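You operate a simulated robot arm through the tools that you are given. There is no shell and no other tool. Be economical: measure what you need, move in short steps, check, and stop when the job is done.

Carry out the task below with a simulated robot arm. There is one attempt and no reset: what you move stays moved.

TASK
Turn the knob of the fan rack to on.

It is judged by the outcome, as a careful person would: the job done as asked, and still so three seconds after it is handed in. It fails if anything else is knocked over, pushed out of place, dropped, spilled or broken.

THE ROBOT
A 6-joint arm with a two-finger parallel gripper, fixed in place. Base frame: the origin is at the foot of the arm, x ahead of it, y to its left, z up. Lengths are in m, angles in rad, forces in N, time in s.
With the tool pointing down near the work surface it reaches from about 0.26 to 0.68 m from the base axis. Its first joint turns from -1.152 to 1.152 rad. Payload 2.9 kg.
Tool frame: the origin (TCP) lies between the finger pads and is the grasp point; the fingertips stand 0.03 m ahead of it; z points along the fingers, y is the line along which they close. The gripper opens to 0.11 m. The fingers are 0.02 m wide and 0.01 m thick; the gripper's body (0.048 by 0.112 m) begins 0.055 m behind the TCP.
Orientation is that of the tool frame in the base frame, as a unit quaternion [x, y, z, w]. With the fingers straight down and closing along the base's y, the tool's x points along the base's -x, its y along +y and its z along -z.

THE INTERFACE
- The arm moves only by the tool jog_arm. Its argument "commands" is text: rows parted by semicolons, each of 7 numbers parted by spaces: the shift along the tool's x, y, z in units of 40 mm (1.0 is 40 mm), then the turn, a rotation vector about the tool's x, y, z in units of 8 degrees (1.0 is 8 degrees), then the opening, from 0 (shut) to 1 (fully open). In form: x y z rx ry rz hand; .... A call has 1 to 8 rows; each row shifts and turns the commanded pose from where the row before left it, along the tool's axes as they then stand. A call with a number of a shift or a turn outside -1 to 1 is refused whole. A row lasts 0.2 s, in which the tool goes at most 0.05 m and 0.15 rad; a call with a longer step from one row to the next is refused whole, and so is a gripper value outside its range. A pose out of reach is approached as far as the arm can. The call stops where the force on the tool passes 40 N (or 10 N more than at its start, if that is more) or the arm is blocked; 0.2 s more then pass. The fingers move at their own pace (about 0.108 m/s each) and stop on an object; they squeeze with about 42 N. The grip force told is the motor's: it shows also when the fingers shut on nothing. Time passes only in rows, and 0.2 s behind the last, so rows that do not move let the fingers close. It gives the time, the measured TCP pose, the force on the tool (base axes), the opening and the grip force at its end, in the units of the frame above (readings bear some noise), and new pictures: "show" is both (left out), scene, wrist or none.
- Cameras (640 x 400 px; columns grow to the right, rows downward): "scene" is fixed at [0.1006, 0.4448, 1.3757]; the picture's right is [-0.63, -0.78, 0.00], its down [-0.56, 0.46, -0.69] and it looks along [0.54, -0.44, -0.72] (base axes); focal length 322 px, centre (320, 200). "wrist" rides on the gripper at [-0.036, 0, -0.057] in the tool frame; the picture's right is [0.00, -1.00, 0.00], its down [0.97, 0.00, -0.24] and it looks along [0.24, 0.00, 0.97] (tool axes); focal length 218 px, centre (320, 200).
- probe_pixels(camera, pixels): for up to 12 pixels [column, row] of the newest picture of that camera ("zoom" is the newest enlarged one), the place [x, y, z] in the base frame of the surface seen there, good to about 0.002 m, but the place of the scene camera against the robot may be out by one fixed shift of up to 0.025 m in any direction. No time passes.
- enlarge(camera, box): a new picture of the part [left, top, right, bottom] of that camera's present view, enlarged. No time passes.
- job_done(): hands the job in; it is judged then, once.

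Work in short steps. Measure before you move; look again where a grasp or a placing could have gone wrong, and mend it. You have 60 turns and 120 pictures in all, the two below and enlarged ones among them. Open the gripper and draw the arm clear of the work before you hand the job in, unless the task says otherwise; then end with one line.

The tools are called after "Request:" as name(argument=value, ...) on one line, values as JSON. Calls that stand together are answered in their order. jog_arm: Moves the arm, as the interface text tells. Its arguments: {"type":"object","properties":{"commands":{"type":"string"},"show":{"type":"string","enum":["both","scene","wrist","none"]}},"required":["commands"]} The other tools are called the same way: probe_pixels (camera, pixels) gives the place of the surface under pixels of a picture; enlarge (camera, box) takes an enlarged picture of a part of a camera's view; job_done () hands the job in.

At the start:

```text
time_s: 0.0
eef_pos: [0.437, 0.1407, 0.9884]
orientation: [-0.001, 1.0, 0.0, 0.0]
contact_force: [0.1, -0.1, 0.9]
width: 0.1101
finger_force: 0.1
```

scene: 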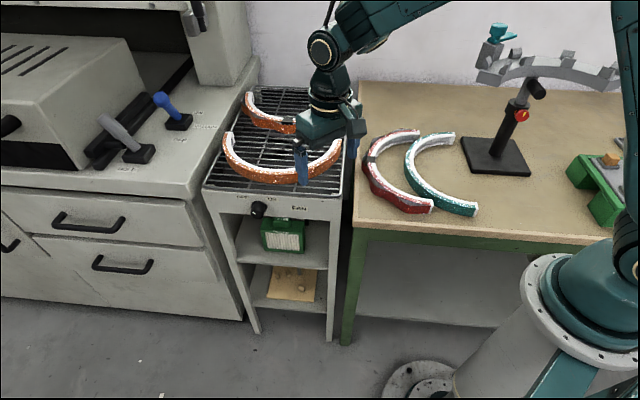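
wrist: 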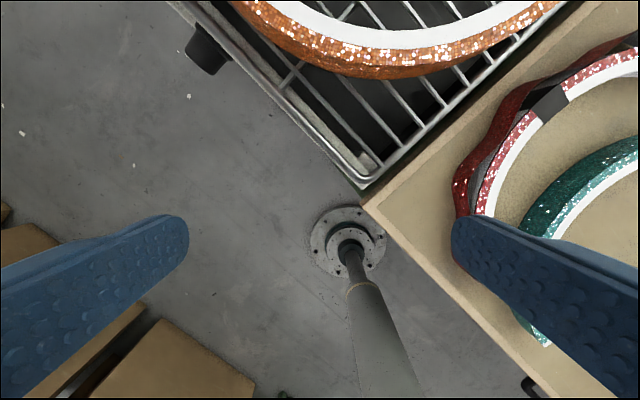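

The fan rack seems to be the wire rack with a black knob at about (258,209) in the scene picture. I enlarge it to read the labels.

Request:
enlarge(camera="scene", box=[200, 170, 350, 264])

Request:
enlarge(camera="wrist", box=[160, 0, 320, 100])

Request:
probe_pixels(camera="wrist", pixels=[[200, 55], [215, 40], [190, 30], [360, 185], [185, 5], [250, 80], [210, 70]])

Request:
probe_pixels(camera="scene", pixels=[[258, 209], [254, 209], [262, 210], [240, 200], [300, 207], [340, 215], [210, 200]])

```text
4.26 times, centred on (275, 217) of scene
```

zoom: 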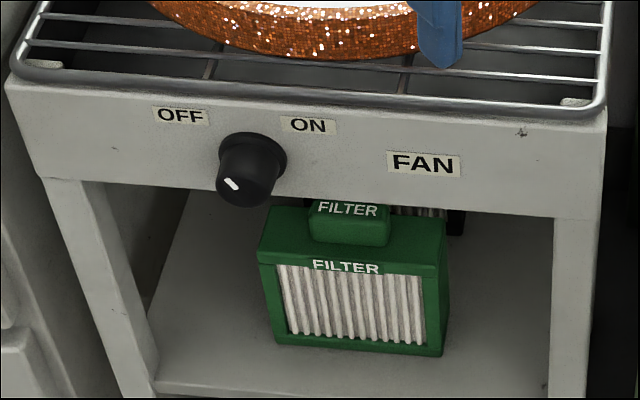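

```text
4.00 times, centred on (240, 50) of wrist
```

zoom: 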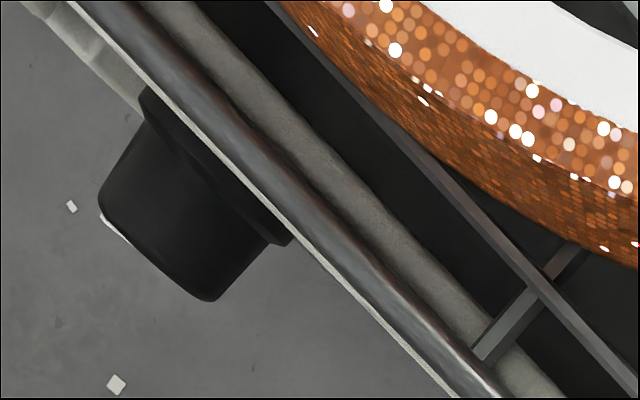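

```text
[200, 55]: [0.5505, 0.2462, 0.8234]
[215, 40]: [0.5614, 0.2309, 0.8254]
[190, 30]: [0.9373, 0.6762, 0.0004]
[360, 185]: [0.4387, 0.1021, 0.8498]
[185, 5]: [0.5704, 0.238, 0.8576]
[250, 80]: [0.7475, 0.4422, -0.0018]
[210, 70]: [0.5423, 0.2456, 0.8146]
```

```text
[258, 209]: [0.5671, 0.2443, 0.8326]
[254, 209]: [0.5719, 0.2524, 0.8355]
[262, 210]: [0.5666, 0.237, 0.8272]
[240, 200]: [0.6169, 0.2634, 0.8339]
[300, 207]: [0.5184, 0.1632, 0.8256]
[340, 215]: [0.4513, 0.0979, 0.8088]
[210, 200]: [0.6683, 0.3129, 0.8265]
```

The panel's outward normal is about (-0.7, 0.7), and the pointer is at OFF. I measure the panel, labels, knob face and the neighbouring cabinet.

Request:
enlarge(camera="scene", box=[226, 185, 290, 225])

Request:
probe_pixels(camera="scene", pixels=[[195, 205], [150, 200], [60, 190], [212, 240], [180, 260], [230, 202], [285, 205], [285, 215], [230, 208], [280, 228], [100, 222], [185, 195]])

```text
10.00 times, centred on (258, 205) of scene
```

zoom: 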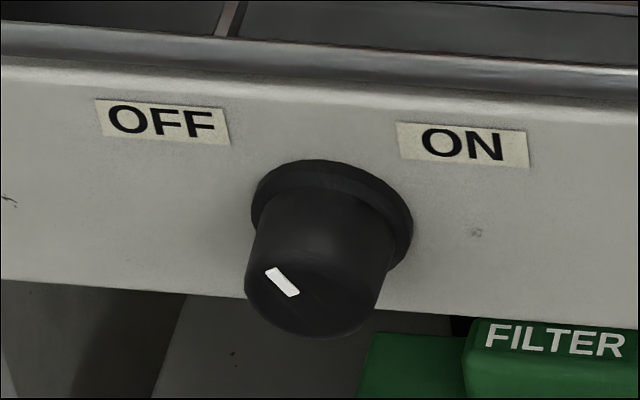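

```text
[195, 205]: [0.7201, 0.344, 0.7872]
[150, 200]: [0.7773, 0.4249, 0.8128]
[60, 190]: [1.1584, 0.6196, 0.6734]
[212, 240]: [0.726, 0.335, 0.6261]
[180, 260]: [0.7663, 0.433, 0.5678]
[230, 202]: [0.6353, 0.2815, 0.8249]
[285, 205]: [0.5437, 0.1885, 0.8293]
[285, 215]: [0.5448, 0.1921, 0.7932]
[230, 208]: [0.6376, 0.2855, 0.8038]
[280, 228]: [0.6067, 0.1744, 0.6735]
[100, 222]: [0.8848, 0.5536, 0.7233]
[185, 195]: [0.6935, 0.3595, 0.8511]
```

Request:
probe_pixels(camera="zoom", pixels=[[270, 272], [295, 292], [315, 300], [255, 300], [350, 325], [375, 300], [160, 120], [460, 145], [260, 190], [405, 230], [440, 240], [210, 240]])

```text
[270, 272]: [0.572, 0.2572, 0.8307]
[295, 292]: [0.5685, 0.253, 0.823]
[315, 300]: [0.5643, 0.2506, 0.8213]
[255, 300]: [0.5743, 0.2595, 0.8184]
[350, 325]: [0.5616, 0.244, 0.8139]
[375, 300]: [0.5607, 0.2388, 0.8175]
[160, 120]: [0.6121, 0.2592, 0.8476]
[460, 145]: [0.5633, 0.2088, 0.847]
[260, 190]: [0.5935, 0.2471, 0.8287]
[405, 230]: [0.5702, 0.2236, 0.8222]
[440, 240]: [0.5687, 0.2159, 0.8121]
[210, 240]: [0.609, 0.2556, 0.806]
```

Knob centre is about (0.555, 0.25, 0.82), allowing for the scene shift, with the pointer about 45° left. I'll move out in front of it, yaw the tool, then pitch it to horizontal.

Request:
jog_arm(commands="-0.2 0.93 0 0 0 0 1; -0.2 0.93 0 0 0 0 1; -0.2 0.93 0 0 0 0 1; -0.2 0.93 0 0 0 0 1; -0.2 0.93 0 0 0 0 1; 0 0 0 0 0 0.93 1; 0 0 0 0 0 0.93 1; 0 0 0 0 0 0.93 1", show="none")

Request:
jog_arm(commands="0 0 0 0 0 0.93 1; 0 0 0 0 0 0.93 1; 0 0 0 0 0 0.93 1; 0 0 0 0 -1 0 1; 0 0 0 0 -1 0 1; 0 0 0 0 -1 0 1; 0 0 0 0 -1 0 1")

```text
time_s: 1.8
eef_pos: [0.4767, 0.3269, 0.989]
orientation: [0.195, 0.981, 0.001, 0.0]
contact_force: [-1.0, -0.3, -0.9]
width: 0.11
finger_force: 0.2
```

```text
time_s: 3.4
eef_pos: [0.4761, 0.3253, 0.9891]
orientation: [0.365, 0.889, -0.105, 0.256]
contact_force: [0.3, 0.0, -0.6]
width: 0.1099
finger_force: 0.2
```

scene: 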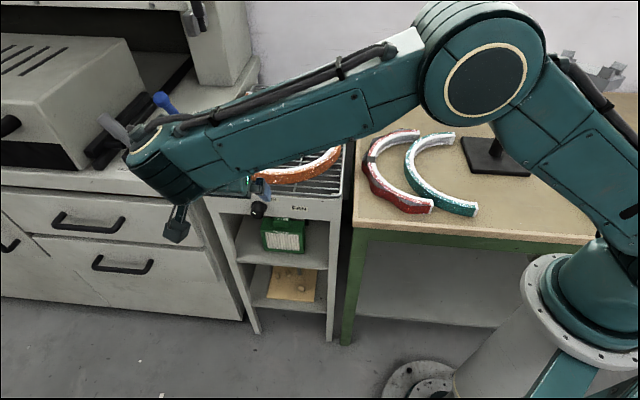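
wrist: 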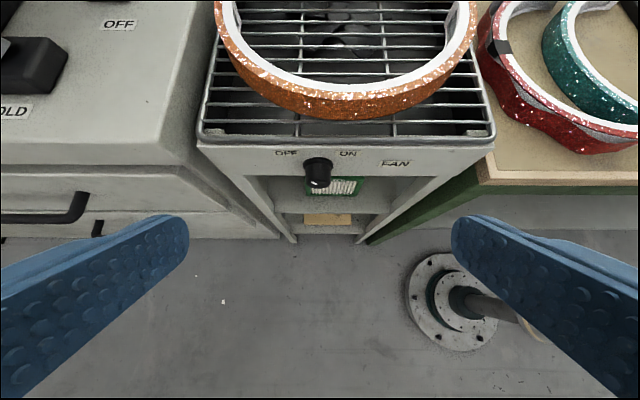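

The view is well aligned, with the knob at (317,172) in the wrist picture. I continue pitching up to horizontal.

Request:
jog_arm(commands="0 0 0 0 -1 0 1; 0 0 0 0 -1 0 1; 0 0 0 0 -1 0 1; 0 0 0 0 -1 0 1; 0 0 0 0 -1 0 1; 0 0 0 0 -1 0 1; 0 0 0 0 -1 0 1; 0 0 0 0 -0.25 0 1")

```text
time_s: 5.2
eef_pos: [0.4862, 0.2502, 0.963]
orientation: [0.285, 0.726, -0.223, 0.585]
contact_force: [0.2, 0.3, 0.7]
width: 0.11
finger_force: 0.2
out of reach, approached as far as the arm can: row 5, 6, 7
```

scene: 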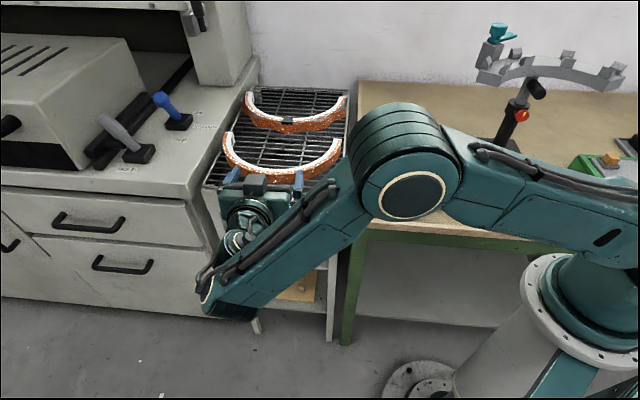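
wrist: 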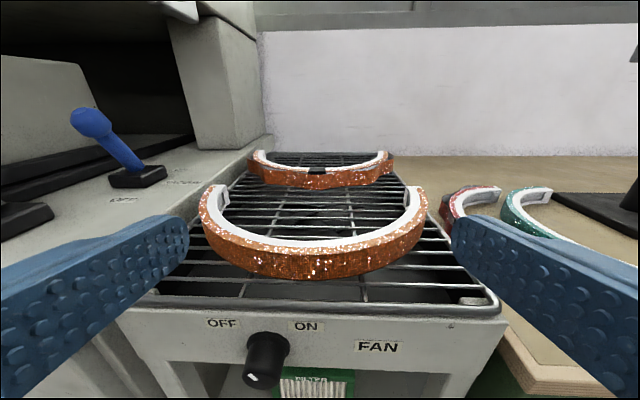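

The tool is about 12° below horizontal, limited by reach. I measure the knob precisely from the wrist camera.

Request:
enlarge(camera="wrist", box=[192, 300, 352, 400])

Request:
probe_pixels(camera="wrist", pixels=[[222, 323], [306, 326], [248, 372], [280, 372], [264, 378], [265, 366], [250, 343], [289, 346], [190, 340], [340, 340], [264, 388], [256, 380]])

```text
4.00 times, centred on (272, 350) of wrist
```

zoom: 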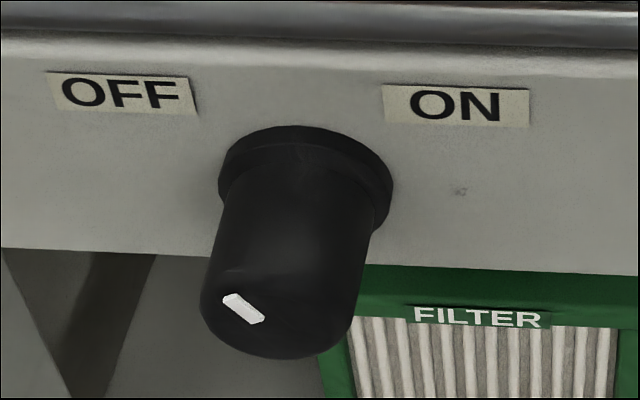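

```text
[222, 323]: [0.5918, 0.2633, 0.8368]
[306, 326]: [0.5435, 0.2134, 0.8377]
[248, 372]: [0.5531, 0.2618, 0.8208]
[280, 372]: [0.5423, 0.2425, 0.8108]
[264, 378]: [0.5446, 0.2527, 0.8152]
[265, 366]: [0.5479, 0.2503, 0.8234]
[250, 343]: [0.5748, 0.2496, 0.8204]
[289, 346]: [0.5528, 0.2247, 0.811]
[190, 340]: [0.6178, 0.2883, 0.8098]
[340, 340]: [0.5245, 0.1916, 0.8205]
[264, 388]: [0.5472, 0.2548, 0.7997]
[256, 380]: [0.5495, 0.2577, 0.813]
```

Knob face centre in the robot frame is about (0.546, 0.257, 0.811), and the panel is 29 mm behind it. I go down while backing off a little and check how it follows.

Request:
jog_arm(commands="0.5 0 -0.5 0 0 0 0.6; 0.8 0 0 0 0 0 0.6; 0.8 0 0 0 0 0 0.6")

```text
time_s: 6.0
eef_pos: [0.4659, 0.2495, 0.8773]
orientation: [0.282, 0.718, -0.226, 0.595]
contact_force: [-1.3, -0.2, -0.1]
width: 0.066
finger_force: 0.0
out of reach, approached as far as the arm can: row 1, 2
```

scene: 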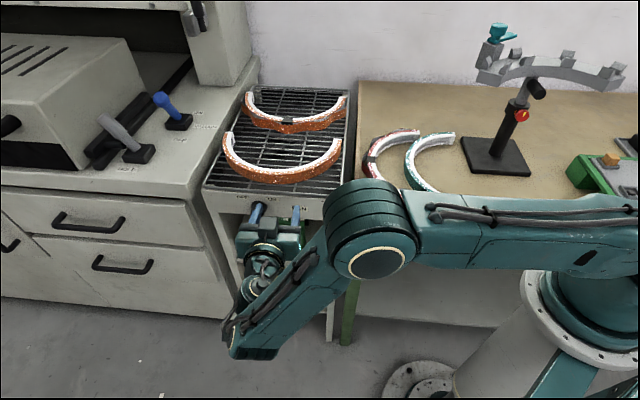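
wrist: 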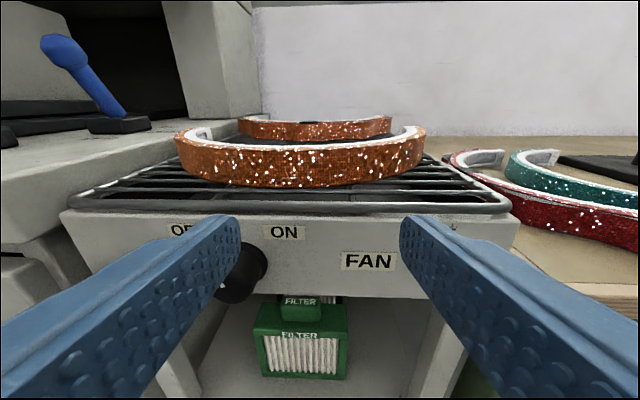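

Fingers are to the right of the knob by about 60 mm. I check how close the elbow is to the table before going lower.

Request:
probe_pixels(camera="scene", pixels=[[375, 262], [350, 200], [425, 220], [450, 250], [540, 255], [360, 225], [335, 255], [400, 275], [300, 300], [250, 350]])

```text
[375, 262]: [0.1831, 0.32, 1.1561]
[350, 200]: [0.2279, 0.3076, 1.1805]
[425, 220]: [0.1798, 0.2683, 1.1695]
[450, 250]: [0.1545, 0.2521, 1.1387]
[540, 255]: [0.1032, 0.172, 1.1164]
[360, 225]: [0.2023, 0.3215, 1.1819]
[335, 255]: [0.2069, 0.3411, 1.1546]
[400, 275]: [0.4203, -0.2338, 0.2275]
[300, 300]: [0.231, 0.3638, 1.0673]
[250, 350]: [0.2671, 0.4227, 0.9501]
```

The elbow is at z≈1.15, well clear. I move left and down toward knob height.

Request:
jog_arm(commands="0 0.76 -0.2 0 0 0 0.5; 0 0.76 0 0 0 0 0.45; 0.8 0 0 0 0 0 0.45; 0 0 0 0 -0.7 0 0.45; 0 0 0 0 -0.7 0 0.45")

```text
time_s: 7.2
eef_pos: [0.5041, 0.2638, 0.8427]
orientation: [0.279, 0.72, -0.223, 0.595]
contact_force: [-0.9, 0.0, 0.6]
width: 0.0494
finger_force: 0.0
out of reach, approached as far as the arm can: row 1, 2, 3, 4, 5
```

scene: 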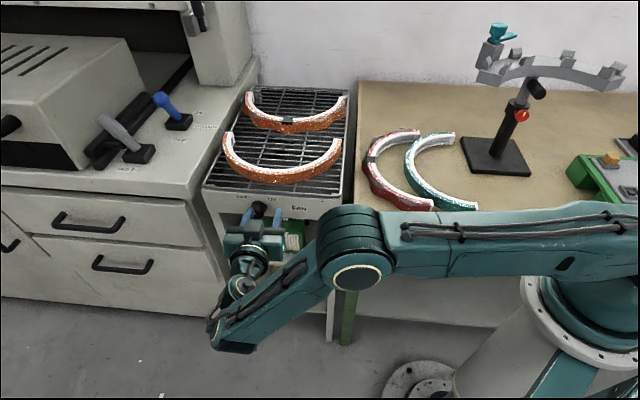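
wrist: 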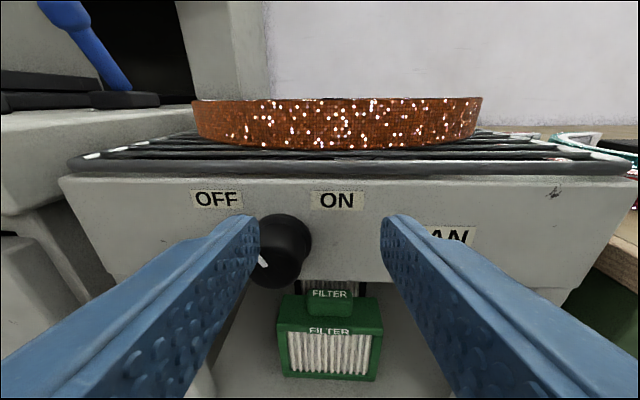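

The arm is at its left reach limit; further in toward the panel it should become reachable. I raise a bit, then advance over the knob, and will descend with the fingers straddling it.

Request:
jog_arm(commands="-0.8 0 0 0 0 0 0.45; 0 0 0.5 0 0 0 0.45")

```text
time_s: 7.8
eef_pos: [0.5232, 0.2466, 0.8719]
orientation: [0.279, 0.72, -0.223, 0.594]
contact_force: [-0.2, 0.1, 0.6]
width: 0.0494
finger_force: 0.1
```

scene: 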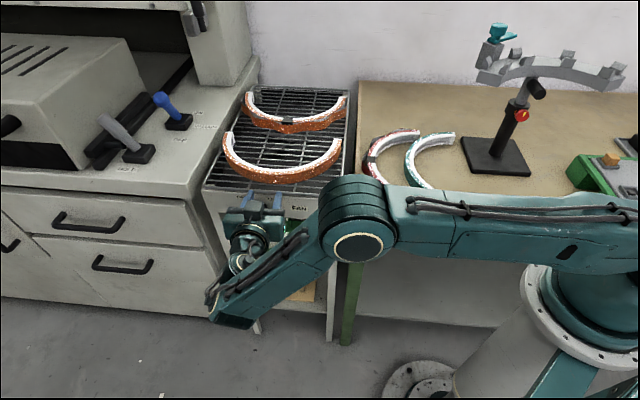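
wrist: 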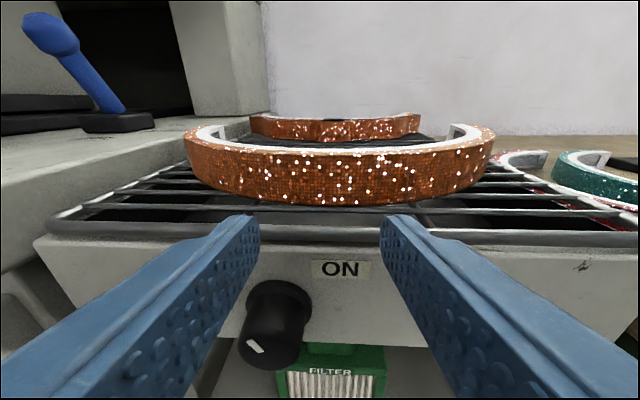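

Request:
jog_arm(commands="0 0.58 0 0 0 0 0.45")

```text
time_s: 8.2
eef_pos: [0.5378, 0.2642, 0.8715]
orientation: [0.28, 0.72, -0.223, 0.594]
contact_force: [0.7, -0.5, 0.1]
width: 0.0494
finger_force: 0.0
```

scene: 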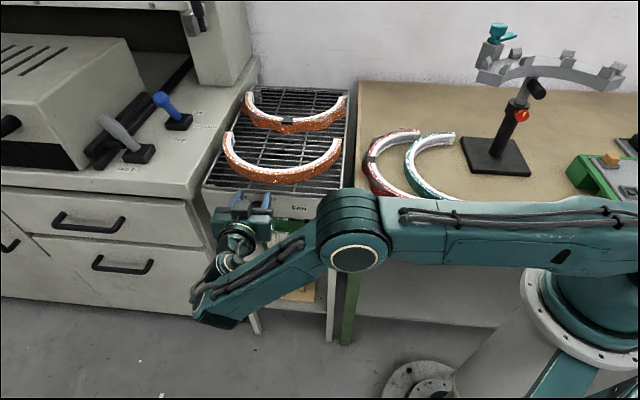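
wrist: 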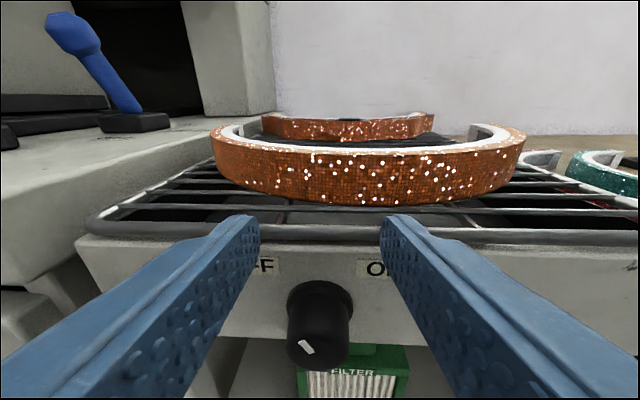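

Knob is now centred between the fingers (column 320). I try levelling the pitch here.

Request:
jog_arm(commands="0 0 0 0 -0.7 0 0.45; 0 0 0 0 -0.7 0 0.45", show="none")

```text
time_s: 8.8
eef_pos: [0.542, 0.2533, 0.8711]
orientation: [0.273, 0.711, -0.225, 0.608]
contact_force: [-5.9, 5.2, -0.5]
width: 0.0497
finger_force: 0.3
out of reach, approached as far as the arm can: row 1, 2
```

Pitch can't level further and the tips touched the rail lightly. I back off by 10 mm, returning to the previous pitch.

Request:
jog_arm(commands="0 0 -0.25 0 0.3 0 0.45; 0 0 0 0 0 0 0.45", show="scene")

```text
time_s: 9.4
eef_pos: [0.5352, 0.2596, 0.8716]
orientation: [0.276, 0.724, -0.217, 0.593]
contact_force: [0.1, -0.1, 0.3]
width: 0.0497
finger_force: 0.1
```

scene: 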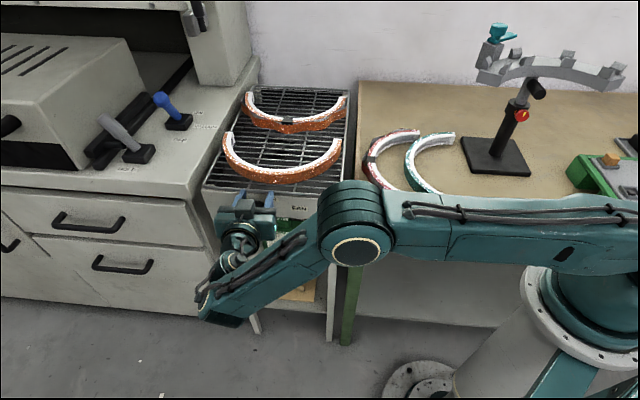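

Request:
jog_arm(commands="0.3 0.14 0 0 0 0 0.45; 0.6 0 0.1 0 0 0 0.45; 0.5 0 0.1 0 0 0 0.45")

```text
time_s: 10.2
eef_pos: [0.5361, 0.2668, 0.814]
orientation: [0.276, 0.724, -0.218, 0.594]
contact_force: [-0.8, 0.0, 0.0]
width: 0.0495
finger_force: 0.0
```

scene: 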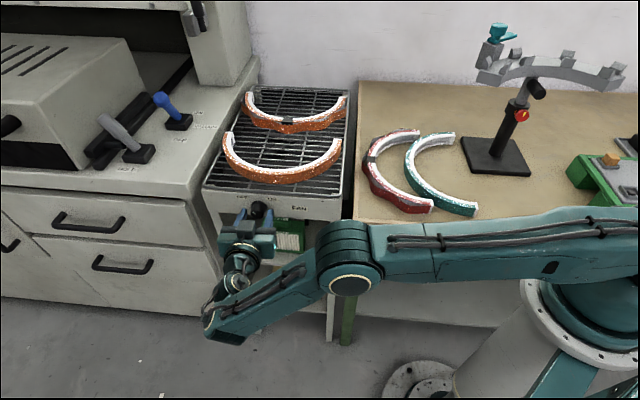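
wrist: 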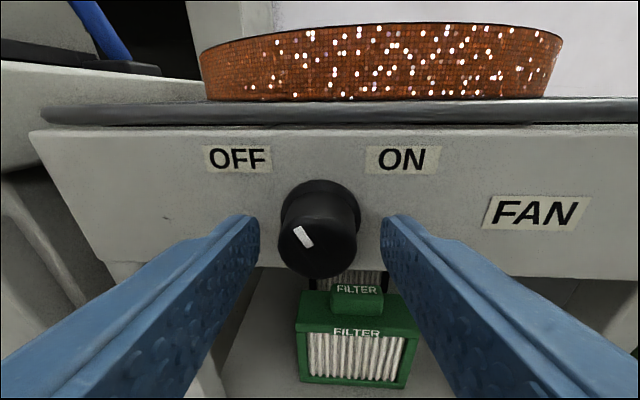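

The fingers straddle the knob nicely. I advance 5 mm and close.

Request:
jog_arm(commands="0 0 0.13 0 0 0 0.45; 0 0 0 0 0 0 0.1; 0 0 0 0 0 0 0; 0 0 0 0 0 0 0")

```text
time_s: 11.2
eef_pos: [0.5391, 0.2627, 0.8152]
orientation: [0.277, 0.723, -0.219, 0.594]
contact_force: [-0.3, 4.3, 0.1]
width: 0.0343
finger_force: 45.3
```

scene: 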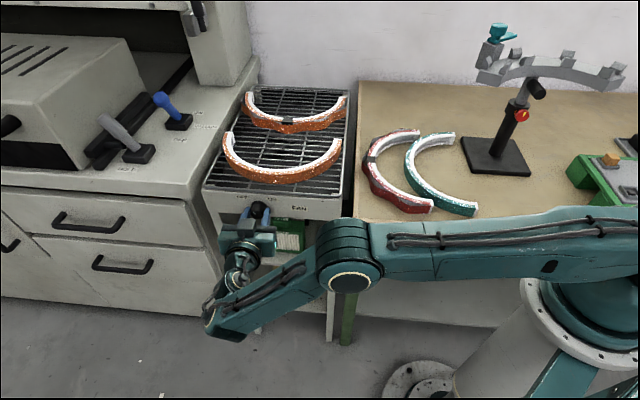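
wrist: 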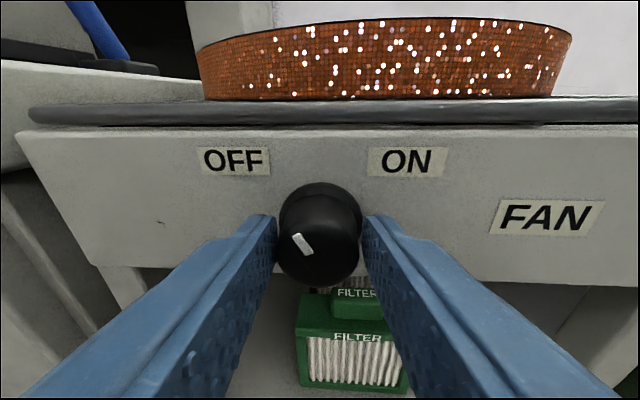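

Gripped (width 34 mm, 45 N). I turn clockwise about the knob axis in steps.

Request:
jog_arm(commands="0 0 0 -0.19 -0.05 0.98 0; 0 0 0 -0.19 -0.05 0.98 0; 0 0 0 -0.19 -0.05 0.98 0; 0 0 0 -0.19 -0.05 0.98 0", show="wrist")

```text
time_s: 12.2
eef_pos: [0.5378, 0.2629, 0.8144]
orientation: [0.43, 0.624, -0.017, 0.653]
contact_force: [-29.0, 0.7, -4.5]
width: 0.0342
finger_force: 44.8
```

wrist: 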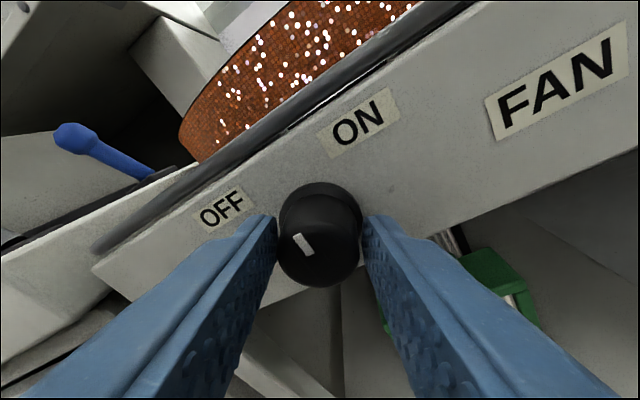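

The knob follows (mark is fixed relative to the fingers, turned ~30°). Side force reached 29 N along -x, so I relieve it by a small nudge and continue.

Request:
jog_arm(commands="-0.015 -0.035 -0.05 0 0 0 0; 0 0 0 -0.19 -0.05 0.98 0; 0 0 0 -0.19 -0.05 0.98 0", show="none")

```text
time_s: 13.0
eef_pos: [0.5374, 0.2613, 0.8122]
orientation: [0.493, 0.556, 0.087, 0.663]
contact_force: [-5.5, -6.0, -19.8]
width: 0.0342
finger_force: 45.0
```

Request:
jog_arm(commands="0.03 -0.035 0 0 0 0 0; 0 0 0 -0.19 -0.05 0.98 0; 0 0 0 -0.19 -0.05 0.98 0")

```text
time_s: 13.8
eef_pos: [0.5384, 0.2614, 0.8113]
orientation: [0.543, 0.488, 0.178, 0.66]
contact_force: [-9.9, 2.7, 2.3]
width: 0.0342
finger_force: 45.0
stopped in row 3: the force on the tool passed its limit (the readings are from after the stop); the commanded pose is now the measured one
out of reach, approached as far as the arm can: row 3
```

scene: 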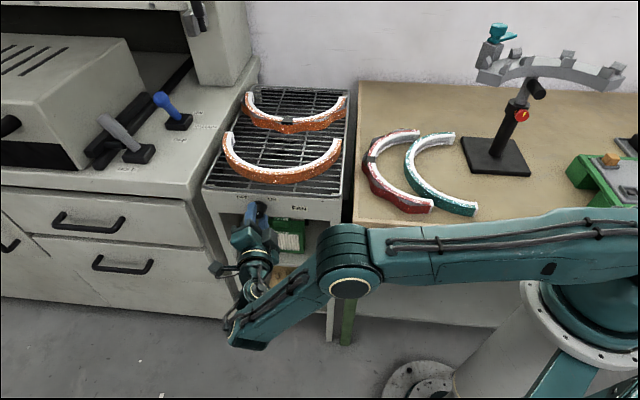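
wrist: 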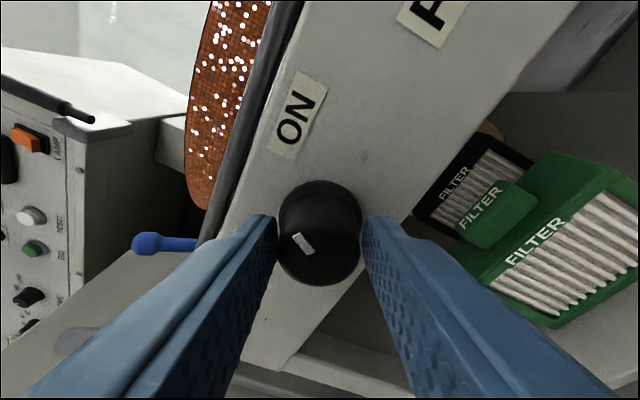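

About 60° turned; ON needs ~25–30° more. I try pure tool-z rotation, which may avoid the reach limit.

Request:
jog_arm(commands="0 0 0 0 0 0.8 0; 0 0 0 0 0 0.8 0")

```text
time_s: 14.4
eef_pos: [0.5387, 0.2623, 0.8123]
orientation: [0.594, 0.427, 0.254, 0.633]
contact_force: [-14.8, 12.6, 4.8]
width: 0.0345
finger_force: 45.1
```

scene: 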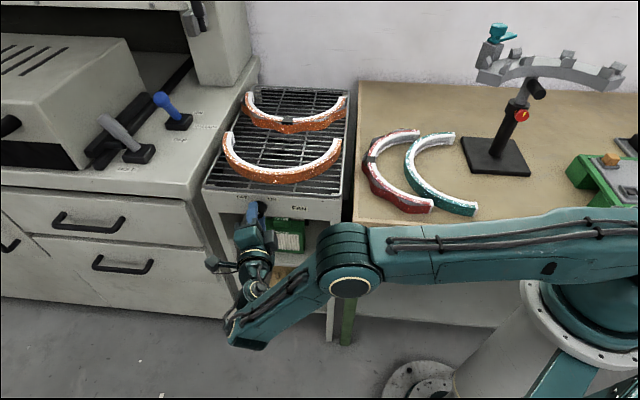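
wrist: 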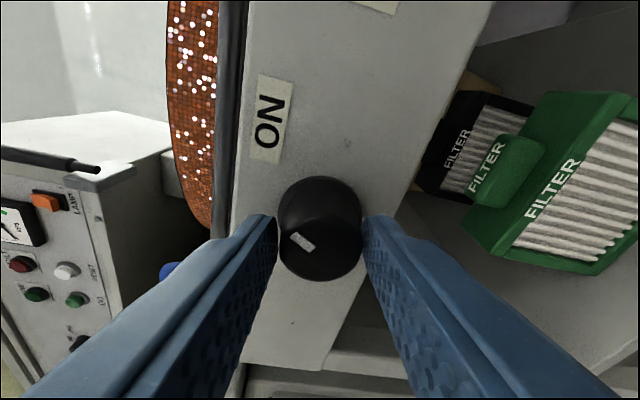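

The mark slipped relative to the fingers in this last turn, i.e. the knob seems to have hit its end stop at ON. I open and look.

Request:
jog_arm(commands="0 0 0 0 0 0 0.45; 0 0 0 0 0 0 0.45", show="wrist")

Request:
enlarge(camera="wrist", box=[224, 60, 416, 300])

Request:
probe_pixels(camera="wrist", pixels=[[294, 237], [312, 248], [303, 242], [269, 118], [322, 262], [340, 250], [330, 238]])

```text
time_s: 15.0
eef_pos: [0.5397, 0.26, 0.8107]
orientation: [0.596, 0.425, 0.251, 0.633]
contact_force: [0.6, 0.9, -0.2]
width: 0.0495
finger_force: 0.0
```

wrist: 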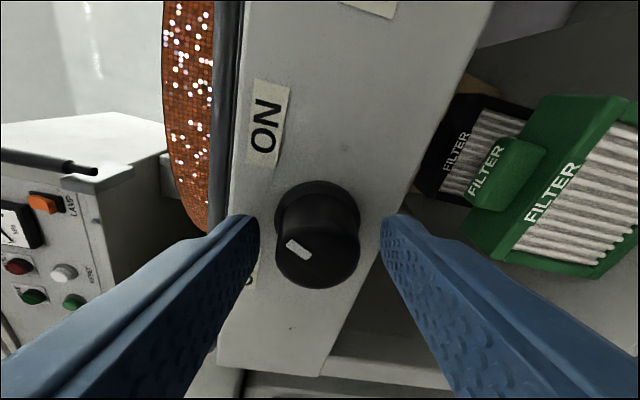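

```text
1.67 times, centred on (320, 180) of wrist
```

zoom: 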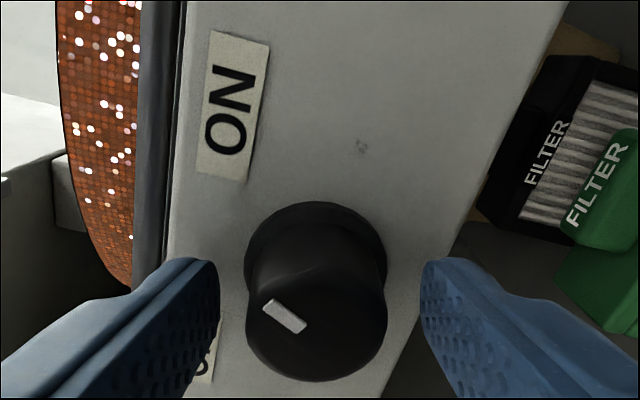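

```text
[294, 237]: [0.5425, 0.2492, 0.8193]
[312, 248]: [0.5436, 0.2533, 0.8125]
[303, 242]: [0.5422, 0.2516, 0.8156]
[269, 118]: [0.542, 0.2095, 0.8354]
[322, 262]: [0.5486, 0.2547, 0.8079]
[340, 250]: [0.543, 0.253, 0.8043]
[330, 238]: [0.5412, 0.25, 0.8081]
```

The mark reads about 30° right of vertical versus about 35° left originally. To make sure it's at the ON stop, I turn the open fingers back, regrip and turn further.

Request:
jog_arm(commands="0 0 0 0 0 -1 0.45; 0 0 0 0 0 -1 0.45; 0 0 0 0 0 -1 0.45; 0 0 0 0 0 -1 0.45; 0 0 0 0 0 0 0.1; 0 0 0 0 0 0 0; 0 0 0 0 0 0 0", show="wrist")

```text
time_s: 16.6
eef_pos: [0.5394, 0.2614, 0.81]
orientation: [0.455, 0.574, 0.065, 0.678]
contact_force: [-5.4, -2.7, -4.6]
width: 0.0348
finger_force: 44.5
```

wrist: 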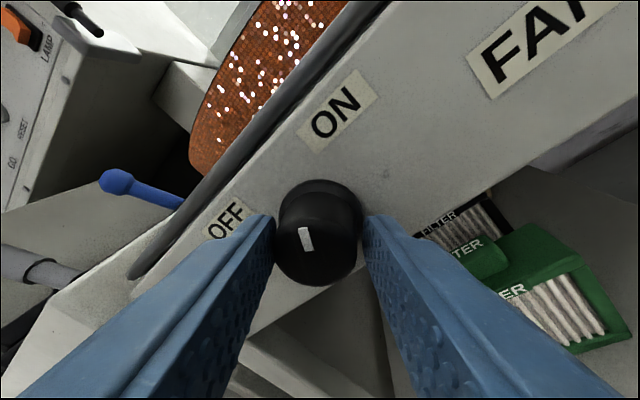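

Request:
jog_arm(commands="0 0 0 0 0 0.9 0; 0 0 0 0 0 0.9 0", show="wrist")

```text
time_s: 17.2
eef_pos: [0.5384, 0.2625, 0.8103]
orientation: [0.523, 0.513, 0.151, 0.664]
contact_force: [-12.9, 3.7, -3.6]
width: 0.0349
finger_force: 45.5
```

wrist: 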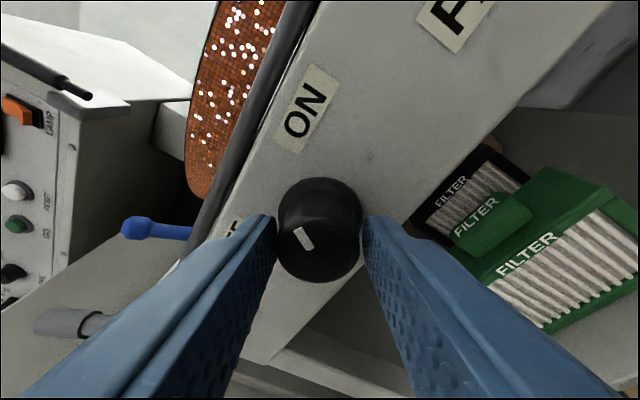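

The mark moved relative to the fingers (−12° to −32°) while staying fixed to the panel: the knob is at its stop, ON. I open, turn the tool back, then check.

Request:
jog_arm(commands="0 0 0 0 0 0 0.45; 0 0 0 0 0 0 0.45; 0 0 0 0.19 0.05 -0.98 0.45; 0 0 0 0.19 0.05 -0.98 0.45; 0 0 0 0.19 0.05 -0.98 0.45; 0 0 0 0.19 0.05 -0.98 0.45", show="none")

Request:
jog_arm(commands="0 0 0 0.19 0.05 -0.98 0.45; 0 0 0 0.19 0.05 -0.98 0.45; 0 0 0 0.19 0.05 -0.98 0.45; 0 0 0 0.08 0.02 -0.4 0.45", show="wrist")

```text
time_s: 18.6
eef_pos: [0.5394, 0.2622, 0.8106]
orientation: [0.396, 0.649, -0.056, 0.647]
contact_force: [0.0, 0.5, -0.6]
width: 0.0496
finger_force: 0.0
```

```text
time_s: 19.6
eef_pos: [0.5395, 0.2594, 0.8105]
orientation: [0.266, 0.728, -0.228, 0.589]
contact_force: [-0.2, -0.3, -0.8]
width: 0.0495
finger_force: 0.1
```

wrist: 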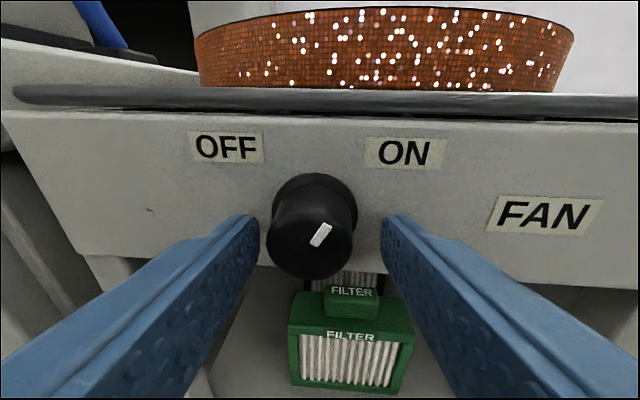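

The mark clearly points to ON, symmetric to its earlier OFF position. I lift straight up with the fingers straddling and slightly out, then back away.

Request:
jog_arm(commands="-0.5 0 -0.1 0 0 0 0.45; -0.8 0 -0.1 0 0 0 0.45; -0.8 0 -0.3 0 0 0 0.45; -0.8 0 -0.5 0 0 0 0.45; -0.5 0 -0.8 0 0 0 0.45; 0 -0.5 -0.8 0 0 0 0.45")

```text
time_s: 21.0
eef_pos: [0.4783, 0.2684, 0.957]
orientation: [0.264, 0.734, -0.22, 0.586]
contact_force: [0.7, -0.5, 0.7]
width: 0.0496
finger_force: 0.1
out of reach, approached as far as the arm can: row 5, 6
```

scene: 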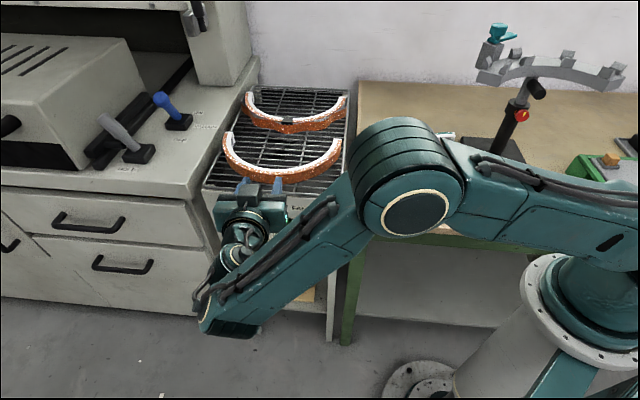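
wrist: 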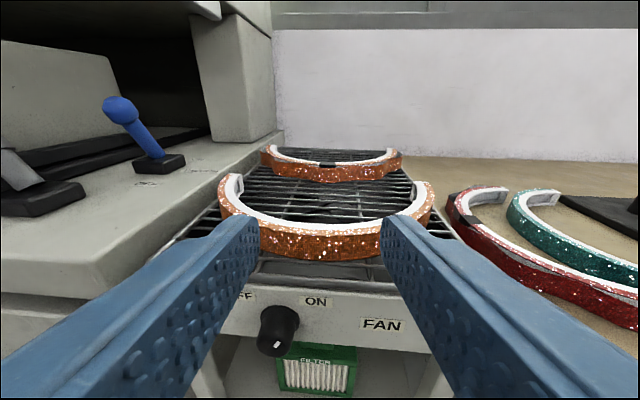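

The arm is clear, the knob stays at ON, and the rings are where they were. I hand in after opening the gripper.

Request:
jog_arm(commands="0 0 0 0 0 0 1; 0 0 0 0 0 0 1; 0 0 0 0 0 0 1", show="none")

Request:
enlarge(camera="wrist", box=[224, 280, 384, 380])

```text
time_s: 21.8
eef_pos: [0.4781, 0.2683, 0.9572]
orientation: [0.264, 0.734, -0.22, 0.586]
contact_force: [0.5, 0.5, 0.2]
width: 0.1105
finger_force: 0.2
```

```text
4.00 times, centred on (304, 330) of wrist
```

zoom: 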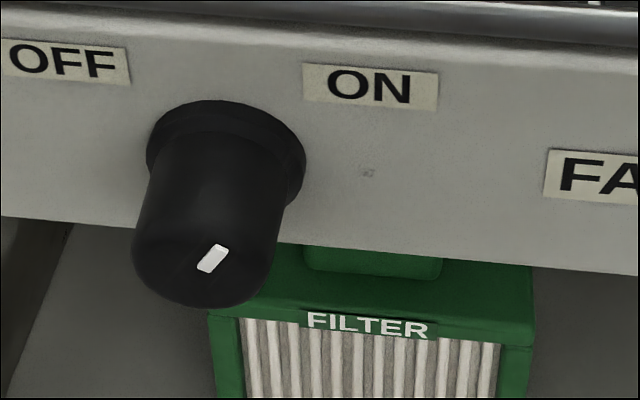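

Request:
job_done()

```text
The job is handed in.
```

The fan rack's knob is turned to ON, up against its end stop; nothing else moved, and the gripper is open and clear.
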